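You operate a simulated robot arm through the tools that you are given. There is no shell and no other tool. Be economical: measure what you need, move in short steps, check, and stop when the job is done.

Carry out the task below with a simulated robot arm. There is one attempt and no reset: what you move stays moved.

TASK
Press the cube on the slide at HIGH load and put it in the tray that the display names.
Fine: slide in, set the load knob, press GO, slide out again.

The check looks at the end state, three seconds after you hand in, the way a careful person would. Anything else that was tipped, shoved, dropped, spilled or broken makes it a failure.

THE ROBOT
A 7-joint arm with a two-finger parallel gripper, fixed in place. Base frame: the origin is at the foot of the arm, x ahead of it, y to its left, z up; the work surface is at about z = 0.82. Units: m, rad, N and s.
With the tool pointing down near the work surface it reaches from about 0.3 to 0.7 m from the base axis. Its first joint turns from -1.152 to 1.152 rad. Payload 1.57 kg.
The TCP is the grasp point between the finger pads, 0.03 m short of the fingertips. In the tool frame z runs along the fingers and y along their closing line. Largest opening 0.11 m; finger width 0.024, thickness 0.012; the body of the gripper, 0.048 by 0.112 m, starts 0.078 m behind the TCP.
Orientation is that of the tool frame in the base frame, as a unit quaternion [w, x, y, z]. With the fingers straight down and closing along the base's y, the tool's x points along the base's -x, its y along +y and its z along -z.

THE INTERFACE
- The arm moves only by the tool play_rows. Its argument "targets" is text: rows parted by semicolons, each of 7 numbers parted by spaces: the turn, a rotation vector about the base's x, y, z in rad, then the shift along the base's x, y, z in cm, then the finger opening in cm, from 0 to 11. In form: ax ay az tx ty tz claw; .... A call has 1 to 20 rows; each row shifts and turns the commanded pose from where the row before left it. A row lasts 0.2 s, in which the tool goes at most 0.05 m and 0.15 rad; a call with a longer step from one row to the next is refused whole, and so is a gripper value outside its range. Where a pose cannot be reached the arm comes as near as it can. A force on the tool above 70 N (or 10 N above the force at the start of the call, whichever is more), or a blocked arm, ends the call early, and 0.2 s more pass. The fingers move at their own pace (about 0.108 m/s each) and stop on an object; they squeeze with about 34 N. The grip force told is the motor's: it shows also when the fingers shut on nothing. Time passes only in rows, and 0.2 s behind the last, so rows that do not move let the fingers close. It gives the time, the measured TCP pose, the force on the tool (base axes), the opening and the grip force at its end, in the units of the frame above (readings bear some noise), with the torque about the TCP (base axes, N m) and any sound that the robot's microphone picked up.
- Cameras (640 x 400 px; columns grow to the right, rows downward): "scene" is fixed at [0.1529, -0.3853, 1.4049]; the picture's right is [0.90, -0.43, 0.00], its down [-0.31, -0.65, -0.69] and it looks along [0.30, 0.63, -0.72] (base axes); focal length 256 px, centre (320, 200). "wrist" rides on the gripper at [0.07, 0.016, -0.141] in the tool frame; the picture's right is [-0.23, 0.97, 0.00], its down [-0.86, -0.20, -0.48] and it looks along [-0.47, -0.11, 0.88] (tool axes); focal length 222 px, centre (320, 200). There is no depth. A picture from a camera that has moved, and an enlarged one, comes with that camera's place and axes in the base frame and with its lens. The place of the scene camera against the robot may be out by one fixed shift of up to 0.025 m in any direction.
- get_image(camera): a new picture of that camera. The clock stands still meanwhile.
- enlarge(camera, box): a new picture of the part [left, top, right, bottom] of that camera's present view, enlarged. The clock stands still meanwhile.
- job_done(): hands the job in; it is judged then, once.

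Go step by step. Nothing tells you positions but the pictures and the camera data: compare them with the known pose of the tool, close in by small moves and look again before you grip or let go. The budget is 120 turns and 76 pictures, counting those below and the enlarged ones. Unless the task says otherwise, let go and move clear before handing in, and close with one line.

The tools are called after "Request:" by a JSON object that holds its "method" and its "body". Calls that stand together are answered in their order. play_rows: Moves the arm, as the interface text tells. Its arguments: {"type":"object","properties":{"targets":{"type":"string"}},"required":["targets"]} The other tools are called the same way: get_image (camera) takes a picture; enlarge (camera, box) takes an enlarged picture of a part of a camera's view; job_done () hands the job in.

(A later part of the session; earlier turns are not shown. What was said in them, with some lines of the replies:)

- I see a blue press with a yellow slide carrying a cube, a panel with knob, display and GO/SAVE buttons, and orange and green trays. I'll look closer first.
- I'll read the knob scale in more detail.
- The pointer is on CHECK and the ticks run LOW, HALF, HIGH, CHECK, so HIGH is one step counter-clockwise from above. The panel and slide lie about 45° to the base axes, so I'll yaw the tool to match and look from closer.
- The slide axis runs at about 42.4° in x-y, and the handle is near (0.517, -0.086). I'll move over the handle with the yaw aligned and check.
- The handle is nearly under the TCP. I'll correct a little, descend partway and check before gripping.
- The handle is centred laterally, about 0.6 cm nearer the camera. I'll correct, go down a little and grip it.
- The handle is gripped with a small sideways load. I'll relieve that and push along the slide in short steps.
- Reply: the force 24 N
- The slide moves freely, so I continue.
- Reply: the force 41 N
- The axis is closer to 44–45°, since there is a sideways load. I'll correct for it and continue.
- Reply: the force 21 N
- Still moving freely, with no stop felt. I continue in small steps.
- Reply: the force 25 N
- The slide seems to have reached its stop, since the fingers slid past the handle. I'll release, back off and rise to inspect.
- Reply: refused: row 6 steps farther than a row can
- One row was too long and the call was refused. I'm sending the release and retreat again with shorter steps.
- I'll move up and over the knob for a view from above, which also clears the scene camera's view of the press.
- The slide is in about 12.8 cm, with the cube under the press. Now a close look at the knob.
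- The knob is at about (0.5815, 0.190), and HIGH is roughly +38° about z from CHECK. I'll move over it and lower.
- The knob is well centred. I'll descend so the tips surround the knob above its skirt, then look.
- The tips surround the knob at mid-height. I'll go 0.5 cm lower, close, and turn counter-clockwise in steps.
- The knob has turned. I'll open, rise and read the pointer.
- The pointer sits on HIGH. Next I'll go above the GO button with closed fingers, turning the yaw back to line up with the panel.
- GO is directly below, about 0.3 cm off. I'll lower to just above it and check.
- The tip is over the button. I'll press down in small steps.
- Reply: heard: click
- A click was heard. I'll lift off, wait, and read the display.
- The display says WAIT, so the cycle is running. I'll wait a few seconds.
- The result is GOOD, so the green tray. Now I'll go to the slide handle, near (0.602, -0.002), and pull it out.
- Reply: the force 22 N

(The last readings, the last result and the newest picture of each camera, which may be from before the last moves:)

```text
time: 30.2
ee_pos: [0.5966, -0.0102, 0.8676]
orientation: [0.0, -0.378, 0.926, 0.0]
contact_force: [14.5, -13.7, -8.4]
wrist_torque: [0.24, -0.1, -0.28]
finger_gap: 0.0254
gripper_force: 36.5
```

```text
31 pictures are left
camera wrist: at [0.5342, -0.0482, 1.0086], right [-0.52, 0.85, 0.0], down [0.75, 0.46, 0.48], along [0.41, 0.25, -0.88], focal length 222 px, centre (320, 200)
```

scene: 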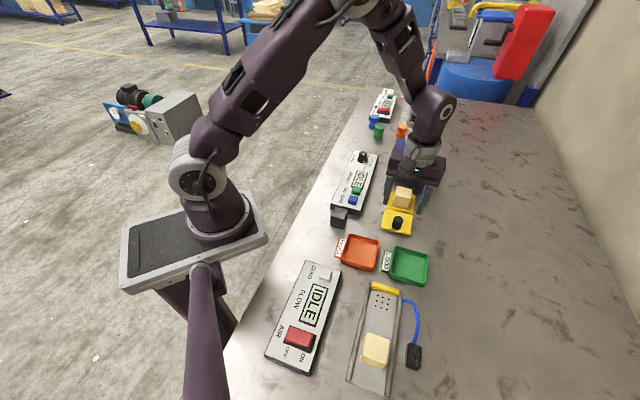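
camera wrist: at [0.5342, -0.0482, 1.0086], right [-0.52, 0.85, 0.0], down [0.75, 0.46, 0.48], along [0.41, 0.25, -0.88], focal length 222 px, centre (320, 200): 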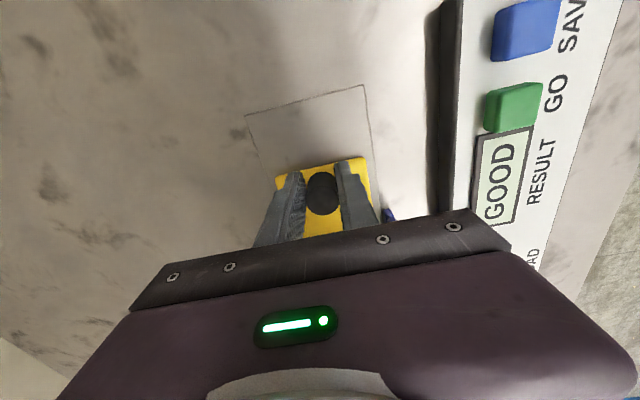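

The handle is gripped. I'll relieve the side load and pull out along 45°.

Request:
{"method": "play_rows", "body": {"targets": "0 0 0 0.14 -0.14 0 1;0 0 0 -0.707 -0.707 0 1;0 0 0 -0.707 -0.707 0 1;0 0 0 -0.707 -0.707 0 1;0 0 0 -0.707 -0.707 0 1"}}

Request:
{"method": "enlarge", "body": {"camera": "scene", "box": [340, 140, 460, 240]}}

```text
time: 31.4
ee_pos: [0.5688, -0.0384, 0.8671]
orientation: [0.002, -0.38, 0.925, -0.001]
contact_force: [6.5, -4.7, 27.0]
wrist_torque: [0.58, -0.18, -0.11]
finger_gap: 0.0259
gripper_force: 36.7
```

```text
4.00 times, centred on (400, 190) of scene
camera zoom: at [0.1525, -0.3854, 1.4049], right [0.9, -0.43, 0.0], down [-0.31, -0.65, -0.7], along [0.3, 0.63, -0.72], focal length 1024 px, centre (0, 240)
```

zoom: 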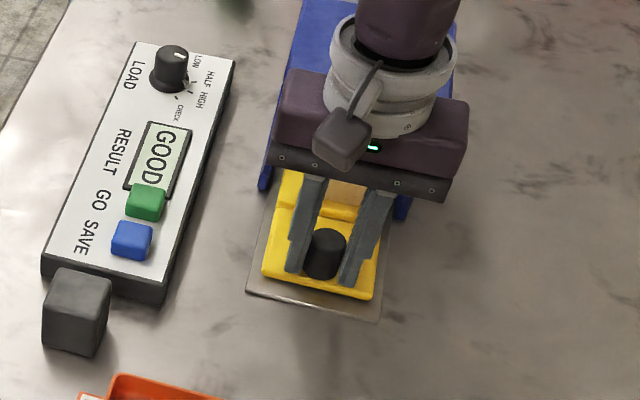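

Request:
{"method": "play_rows", "body": {"targets": "0 0 0 -0.68 -0.73 0.15 1;0 0 0 -0.707 -0.707 0 1;0 0 0 -0.707 -0.707 0 1;0 0 0 -0.707 -0.707 0 1"}}

Request:
{"method": "play_rows", "body": {"targets": "0 0 0 -0.707 -0.707 0 1;0 0 0 -0.707 -0.707 0 1;0 0 0 -0.707 -0.707 0 1"}}

Request:
{"method": "enlarge", "body": {"camera": "scene", "box": [340, 140, 460, 240]}}

```text
time: 32.4
ee_pos: [0.541, -0.0675, 0.8682]
orientation: [-0.001, -0.378, 0.926, 0.0]
contact_force: [12.5, -12.5, -18.8]
wrist_torque: [-0.35, -1.03, -0.08]
finger_gap: 0.0255
gripper_force: 37.3
```

```text
time: 33.2
ee_pos: [0.5177, -0.089, 0.8673]
orientation: [0.0, -0.379, 0.925, 0.0]
contact_force: [12.3, -12.5, -23.4]
wrist_torque: [-0.9, -0.45, -0.18]
finger_gap: 0.0254
gripper_force: 36.9
```

```text
4.00 times, centred on (400, 190) of scene
camera zoom: at [0.1535, -0.3856, 1.4047], right [0.9, -0.43, 0.0], down [-0.31, -0.65, -0.69], along [0.3, 0.63, -0.72], focal length 1024 px, centre (0, 240)
```

zoom: 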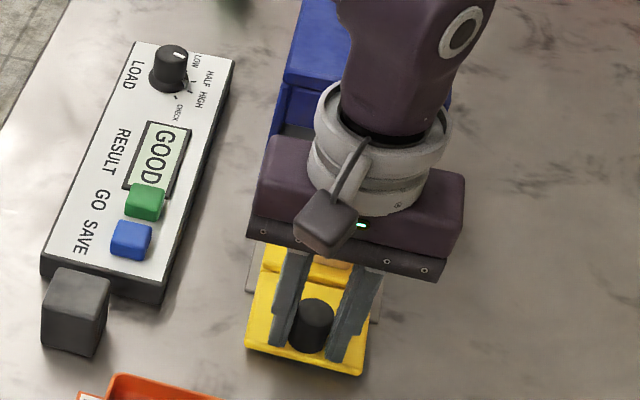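

Almost fully out. One more small pull, then release and rise.

Request:
{"method": "play_rows", "body": {"targets": "0 0 0 -0.35 -0.4 -0.1 1;0 0 0 -0.3 -0.3 0 1;0 0 0 0 0 0 1"}}

Request:
{"method": "play_rows", "body": {"targets": "0 0 0 0 0 0 6;0 0 0 0 0 0 6;0 0 0 0 0 3 6;0 0 0 0 0 4 7;0 0 0 2 2 3 7;0 0 0 3 3 1 7;0 0 0 0 0 0 7"}}

Request:
{"method": "get_image", "body": {"camera": "wrist"}}

Request:
{"method": "enlarge", "body": {"camera": "scene", "box": [340, 140, 460, 240]}}

```text
time: 34.0
ee_pos: [0.515, -0.0922, 0.8678]
orientation: [0.004, -0.381, 0.925, 0.0]
contact_force: [26.5, 16.3, 2.4]
wrist_torque: [0.78, -0.08, 0.05]
finger_gap: 0.0251
gripper_force: 37.0
```

```text
time: 35.6
ee_pos: [0.5635, -0.0465, 0.9788]
orientation: [0.0, -0.38, 0.925, 0.0]
contact_force: [-0.5, -0.1, -0.6]
wrist_torque: [-0.02, -0.01, -0.02]
finger_gap: 0.0702
gripper_force: 0.0
```

```text
28 pictures are left
camera wrist: at [0.502, -0.0841, 1.1204], right [-0.52, 0.85, 0.0], down [0.75, 0.46, 0.48], along [0.41, 0.25, -0.88], focal length 222 px, centre (320, 200)
```

wrist: 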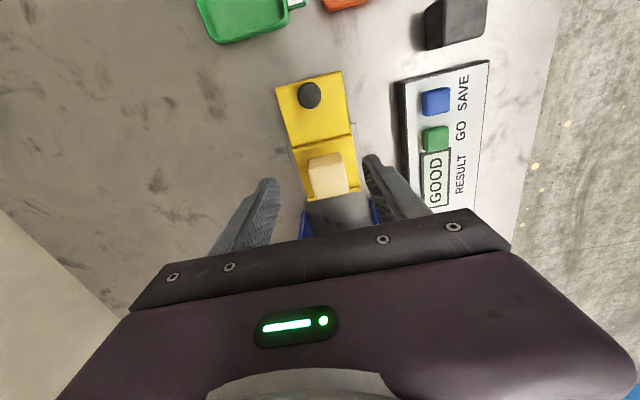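

```text
4.00 times, centred on (400, 190) of scene
camera zoom: at [0.1529, -0.3852, 1.4049], right [0.9, -0.43, 0.0], down [-0.31, -0.65, -0.69], along [0.3, 0.63, -0.72], focal length 1024 px, centre (0, 240)
```

zoom: 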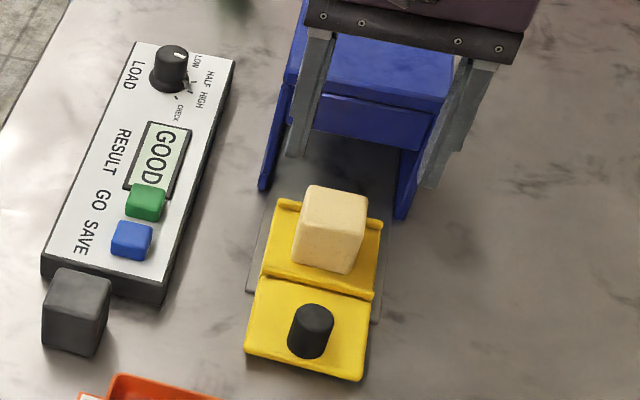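

The slide is out at its stop with the cube on it. I'll move over the cube and align.

Request:
{"method": "play_rows", "body": {"targets": "0 0 0 0.7 0.75 -2 8;0 0 0 0.7 0.75 -2 8;0 0 0 0 0 -2 8;0 0 0 0 0 0 8"}}

Request:
{"method": "enlarge", "body": {"camera": "wrist", "box": [220, 110, 420, 240]}}

Request:
{"method": "enlarge", "body": {"camera": "scene", "box": [360, 150, 450, 220]}}

```text
time: 36.6
ee_pos: [0.5775, -0.0319, 0.9168]
orientation: [-0.001, -0.38, 0.925, 0.0]
contact_force: [1.3, 0.4, -0.8]
wrist_torque: [-0.02, 0.0, 0.0]
finger_gap: 0.08
gripper_force: 0.0
```

```text
3.08 times, centred on (320, 175) of wrist
camera zoom: at [0.515, -0.0688, 1.0586], right [-0.52, 0.85, 0.0], down [0.75, 0.46, 0.48], along [0.41, 0.25, -0.88], focal length 684 px, centre (320, 277)
```

zoom: 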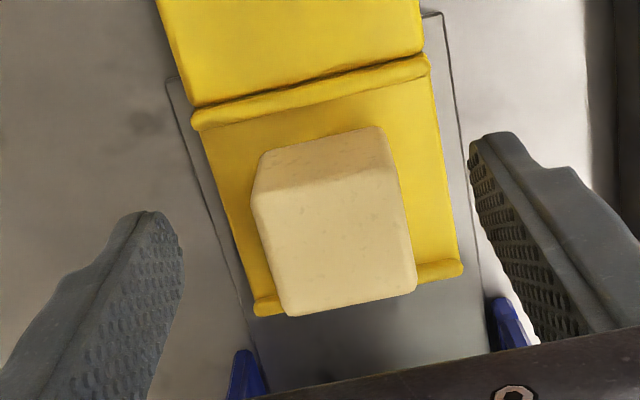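

```text
5.71 times, centred on (405, 185) of scene
camera zoom: at [0.1529, -0.3853, 1.4049], right [0.9, -0.43, 0.0], down [-0.31, -0.65, -0.69], along [0.3, 0.63, -0.72], focal length 1464 px, centre (-166, 286)
```

zoom: 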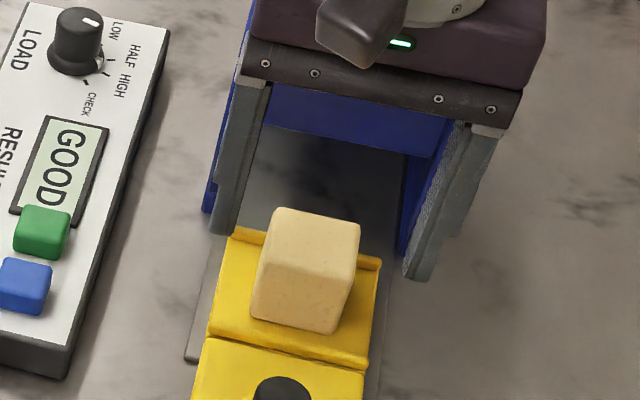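

The cube's top centre is near (0.5885, -0.018), aligned with the tool. I'll move there, descend and check before gripping.

Request:
{"method": "play_rows", "body": {"targets": "0 0 0 1.1 1.35 0 7;0 0 0 0 0 -2 7;0 0 0 0 0 -1.8 7;0 0 0 0 0 0 7"}}

Request:
{"method": "get_image", "body": {"camera": "wrist"}}

Request:
{"method": "enlarge", "body": {"camera": "scene", "box": [360, 150, 450, 220]}}

```text
time: 37.6
ee_pos: [0.5895, -0.0174, 0.8792]
orientation: [0.0, -0.379, 0.925, 0.0]
contact_force: [-0.2, 0.3, -0.7]
wrist_torque: [0.03, -0.03, -0.02]
finger_gap: 0.0702
gripper_force: 0.0
```

```text
24 pictures are left
camera wrist: at [0.5263, -0.0538, 1.0213], right [-0.52, 0.85, 0.0], down [0.75, 0.46, 0.48], along [0.41, 0.25, -0.88], focal length 222 px, centre (320, 200)
```

wrist: 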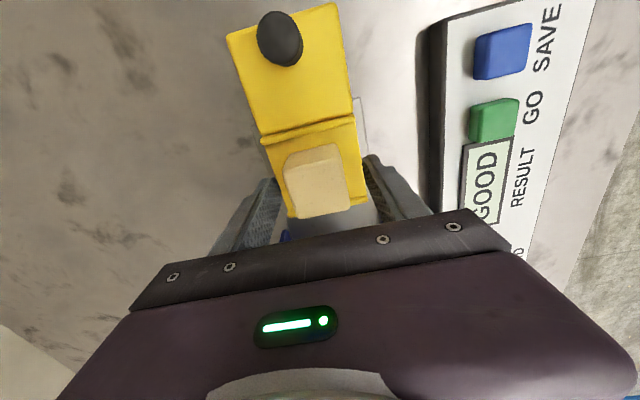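

```text
5.71 times, centred on (405, 185) of scene
camera zoom: at [0.1529, -0.3853, 1.4049], right [0.9, -0.43, 0.0], down [-0.31, -0.65, -0.69], along [0.3, 0.63, -0.72], focal length 1464 px, centre (-166, 286)
```

zoom: 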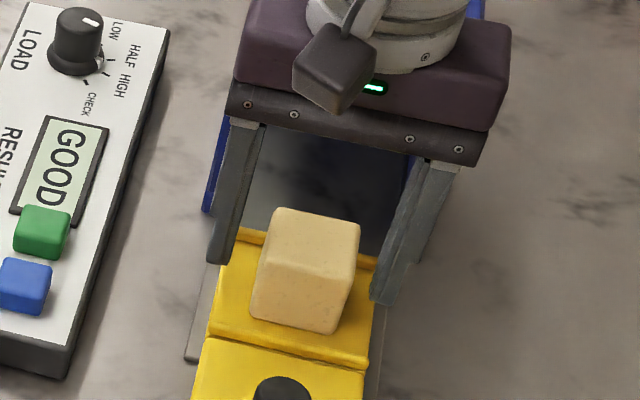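

The fingers straddle the cube well. I'll go down 0.9 cm, close and lift.

Request:
{"method": "play_rows", "body": {"targets": "0 0 0 0 0 -0.9 7;0 0 0 0 0 0 2;0 0 0 0 0 0 2;0 0 0 0 0 0 2"}}

Request:
{"method": "play_rows", "body": {"targets": "0 0 0 0 0 1 2;0 0 0 0 0 2 2;0 0 0 -1 -1 3 2;0 0 0 -1 -1 3 2;0 0 0 0 0 0 2"}}

Request:
{"method": "get_image", "body": {"camera": "wrist"}}

Request:
{"method": "enlarge", "body": {"camera": "scene", "box": [330, 140, 470, 290]}}

```text
time: 38.6
ee_pos: [0.5864, -0.0172, 0.8704]
orientation: [0.0, -0.379, 0.925, -0.001]
contact_force: [-0.3, 1.3, 2.3]
wrist_torque: [0.04, 0.01, 0.03]
finger_gap: 0.0431
gripper_force: 34.3
```

```text
time: 39.8
ee_pos: [0.5664, -0.037, 0.9614]
orientation: [0.0, -0.379, 0.925, 0.0]
contact_force: [0.4, 0.3, -0.6]
wrist_torque: [0.01, -0.04, 0.0]
finger_gap: 0.043
gripper_force: 33.7
```

```text
22 pictures are left
camera wrist: at [0.5053, -0.0748, 1.1026], right [-0.52, 0.85, 0.0], down [0.75, 0.46, 0.48], along [0.41, 0.25, -0.88], focal length 222 px, centre (320, 200)
```

wrist: 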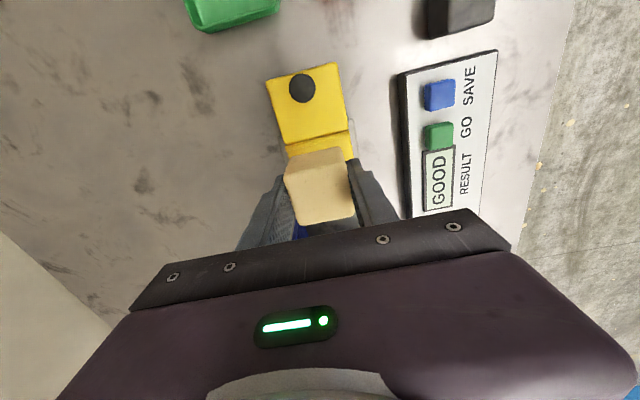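

```text
2.67 times, centred on (400, 215) of scene
camera zoom: at [0.1528, -0.3853, 1.4049], right [0.9, -0.43, 0.0], down [-0.31, -0.65, -0.69], along [0.3, 0.63, -0.72], focal length 683 px, centre (107, 160)
```

zoom: 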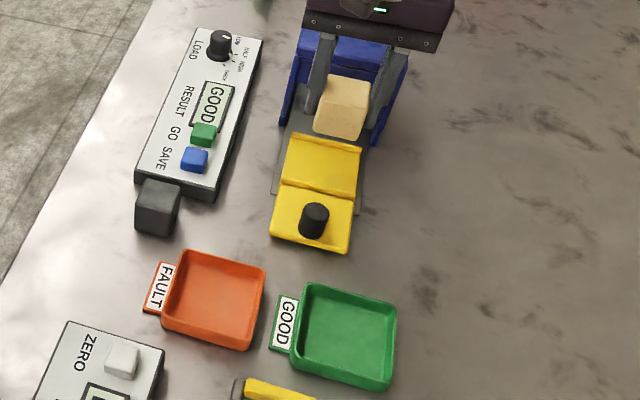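

The cube is held. The green tray is near (0.470, -0.199), so I'll carry the cube towards it and stop a bit short to measure the tray.

Request:
{"method": "play_rows", "body": {"targets": "0 0 0 -1 -2.2 1 2;0 0 0 -1 -2.2 1 2;0 0 0 -1 -2.2 1 2;0 0 0 -1 -2.2 1 2;0 0 0 -1.3 -2.5 0 2;0 0 0 0 0 0 2"}}

Request:
{"method": "get_image", "body": {"camera": "wrist"}}

```text
time: 41.2
ee_pos: [0.5147, -0.151, 1.0022]
orientation: [0.0, -0.38, 0.925, 0.0]
contact_force: [-0.1, 0.3, 0.4]
wrist_torque: [0.03, 0.04, -0.01]
finger_gap: 0.0426
gripper_force: 33.7
```

```text
20 pictures are left
camera wrist: at [0.4522, -0.1881, 1.1439], right [-0.52, 0.85, 0.0], down [0.75, 0.46, 0.48], along [0.41, 0.25, -0.88], focal length 222 px, centre (320, 200)
```

wrist: 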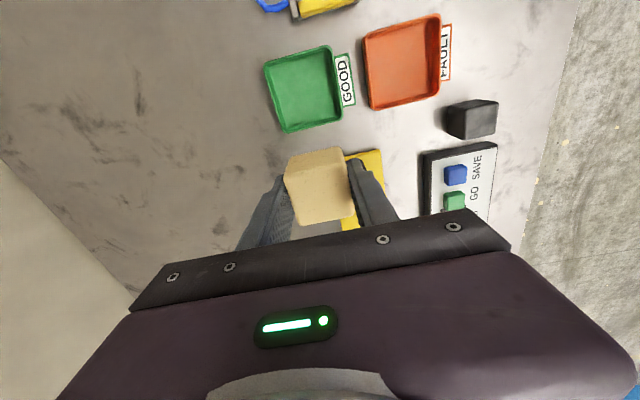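

The tray centre is at (0.472, -0.198), nearly aligned with the tool. I'll move above it and partly down.

Request:
{"method": "play_rows", "body": {"targets": "0 0 -0.03 -2.15 -2.35 0 2;0 0 -0.03 -2.15 -2.35 0 2;0 0 0 0 0 -4 2;0 0 0 0 0 -4 2;0 0 0 0 0 -2 2;0 0 0 0 0 0 2"}}

Request:
{"method": "get_image", "body": {"camera": "wrist"}}

Request:
{"method": "enlarge", "body": {"camera": "scene", "box": [340, 200, 460, 300]}}

```text
time: 42.6
ee_pos: [0.4705, -0.1979, 0.9003]
orientation: [0.001, -0.352, 0.936, 0.0]
contact_force: [0.1, 0.2, 0.3]
wrist_torque: [-0.03, -0.01, 0.0]
finger_gap: 0.043
gripper_force: 33.8
```

```text
19 pictures are left
camera wrist: at [0.4065, -0.2313, 1.0418], right [-0.47, 0.88, 0.0], down [0.78, 0.41, 0.48], along [0.42, 0.22, -0.88], focal length 222 px, centre (320, 200)
```

wrist: 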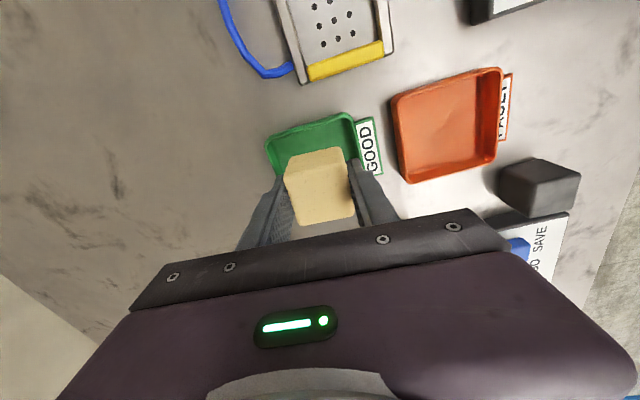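

```text
4.00 times, centred on (400, 250) of scene
camera zoom: at [0.1529, -0.3853, 1.4049], right [0.9, -0.43, 0.0], down [-0.31, -0.65, -0.69], along [0.3, 0.63, -0.72], focal length 1024 px, centre (0, 0)
```

zoom: 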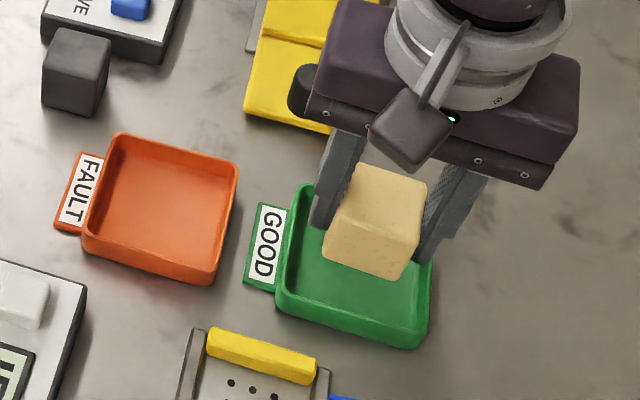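

Cube and tray line up in both views. I'll lower gently into the tray.

Request:
{"method": "play_rows", "body": {"targets": "0 0 0 0 0 -1.2 2;0 0 0 0 0 -1 2;0 0 0 0 0 -0.8 2;0 0 0 0 0 -0.4 2;0 0 0 0 0 0 2"}}

Request:
{"method": "enlarge", "body": {"camera": "scene", "box": [360, 220, 450, 300]}}

Request:
{"method": "get_image", "body": {"camera": "wrist"}}

```text
time: 43.8
ee_pos: [0.4707, -0.1975, 0.8662]
orientation: [0.0, -0.351, 0.937, 0.0]
contact_force: [0.1, -0.4, -0.4]
wrist_torque: [0.0, 0.01, 0.01]
finger_gap: 0.0429
gripper_force: 34.1
```

```text
5.00 times, centred on (405, 260) of scene
camera zoom: at [0.1529, -0.3853, 1.4049], right [0.9, -0.43, 0.0], down [-0.31, -0.65, -0.69], along [0.3, 0.63, -0.72], focal length 1281 px, centre (-105, -100)
```

zoom: 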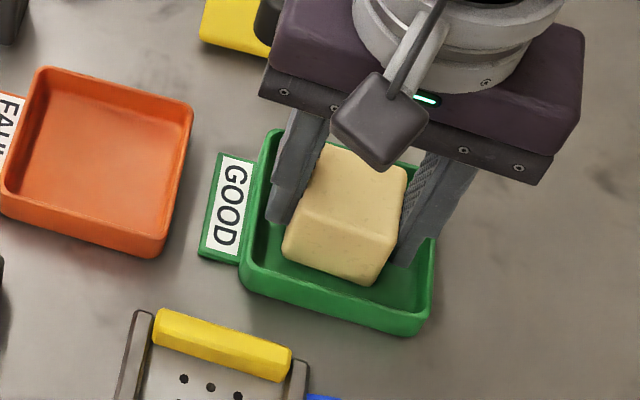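

```text
16 pictures are left
camera wrist: at [0.4072, -0.2309, 1.0074], right [-0.47, 0.88, 0.0], down [0.78, 0.41, 0.48], along [0.42, 0.22, -0.88], focal length 222 px, centre (320, 200)
```

wrist: 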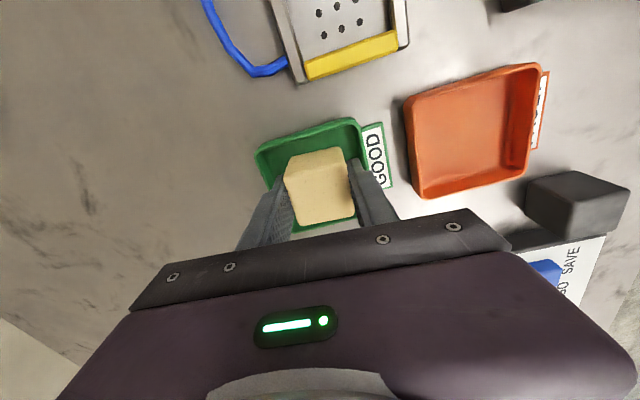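

The cube is inside the tray just above the floor. I'll nudge it 0.4 cm towards the centre, lower to contact, and open narrowly.

Request:
{"method": "play_rows", "body": {"targets": "0 0 0 -0.3 -0.3 0 2;0 0 0 0 0 -0.2 2;0 0 0 0 0 -0.2 2;0 0 0 0 0 0 5;0 0 0 0 0 0 5;0 0 0 0 0 0 5"}}

Request:
{"method": "enlarge", "body": {"camera": "scene", "box": [360, 220, 450, 300]}}

```text
time: 45.2
ee_pos: [0.4679, -0.2014, 0.8637]
orientation: [0.0, -0.351, 0.936, 0.001]
contact_force: [0.7, 0.4, -1.1]
wrist_torque: [0.01, 0.0, 0.0]
finger_gap: 0.05
gripper_force: 0.1
```

```text
5.00 times, centred on (405, 260) of scene
camera zoom: at [0.1529, -0.3853, 1.4049], right [0.9, -0.43, 0.0], down [-0.31, -0.65, -0.69], along [0.3, 0.63, -0.72], focal length 1281 px, centre (-105, -100)
```

zoom: 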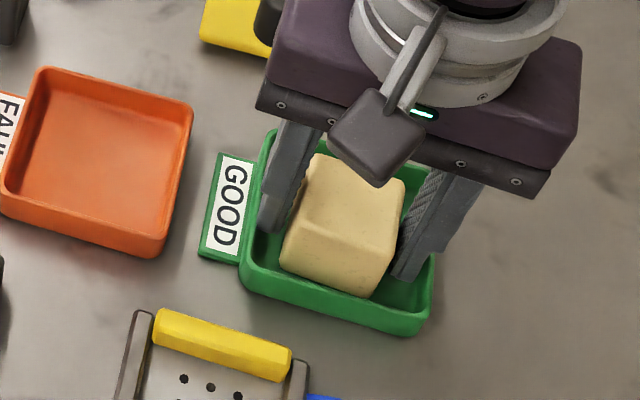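

Released, with both fingers clear of the cube and the walls. I'll lift straight up and away.

Request:
{"method": "play_rows", "body": {"targets": "0 0 0 0 0 1.5 5;0 0 0 0 0 2.5 5;0 0 0 0 0 4 5;0 0 0 0 0 4 5;0 0 0 0 2 4 5;0 0 0 0 4 2 5;0 0 0 0 4 0 5;0 0 0 0 4 0 5;0 0 0 0 4 0 5"}}

Request:
{"method": "get_image", "body": {"camera": "scene"}}

Request:
{"method": "enlarge", "body": {"camera": "scene", "box": [330, 130, 450, 300]}}

```text
time: 47.2
ee_pos: [0.4692, -0.0213, 1.0413]
orientation: [0.0, -0.351, 0.937, 0.001]
contact_force: [0.4, -0.4, 0.2]
wrist_torque: [-0.01, -0.02, -0.02]
finger_gap: 0.0501
gripper_force: 0.1
```

```text
14 pictures are left
```

scene: 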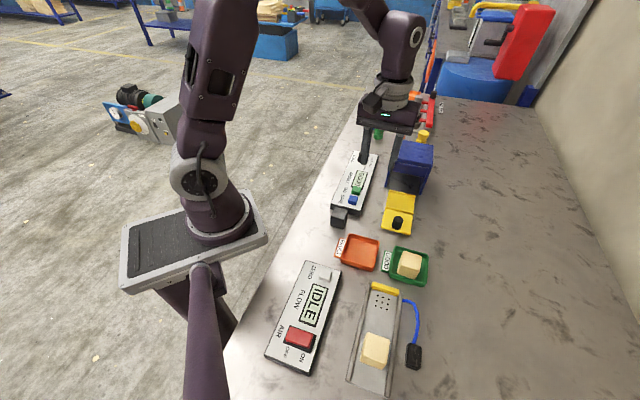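

```text
2.35 times, centred on (390, 215) of scene
camera zoom: at [0.1528, -0.3853, 1.4049], right [0.9, -0.43, 0.0], down [-0.31, -0.65, -0.69], along [0.3, 0.63, -0.72], focal length 603 px, centre (155, 165)
```

zoom: 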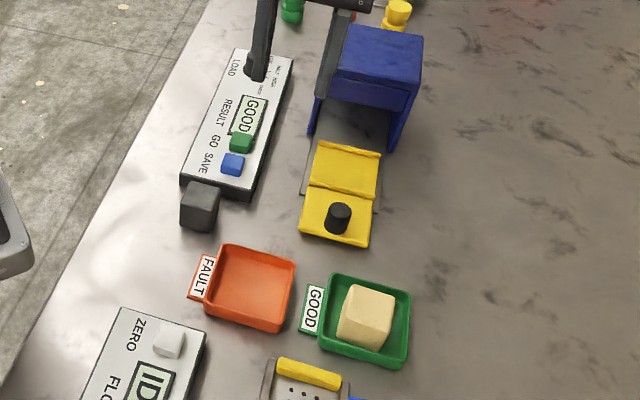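

The cube sits in the GOOD tray, the slide is out, the display reads GOOD, nothing else was disturbed, and the arm is clear. I'm handing in.

Request:
{"method": "job_done", "body": {}}

```text
The job is handed in.
```

The cube was pressed at HIGH load, the display read GOOD, and the cube is now in the green GOOD tray with the slide back out and the arm clear.
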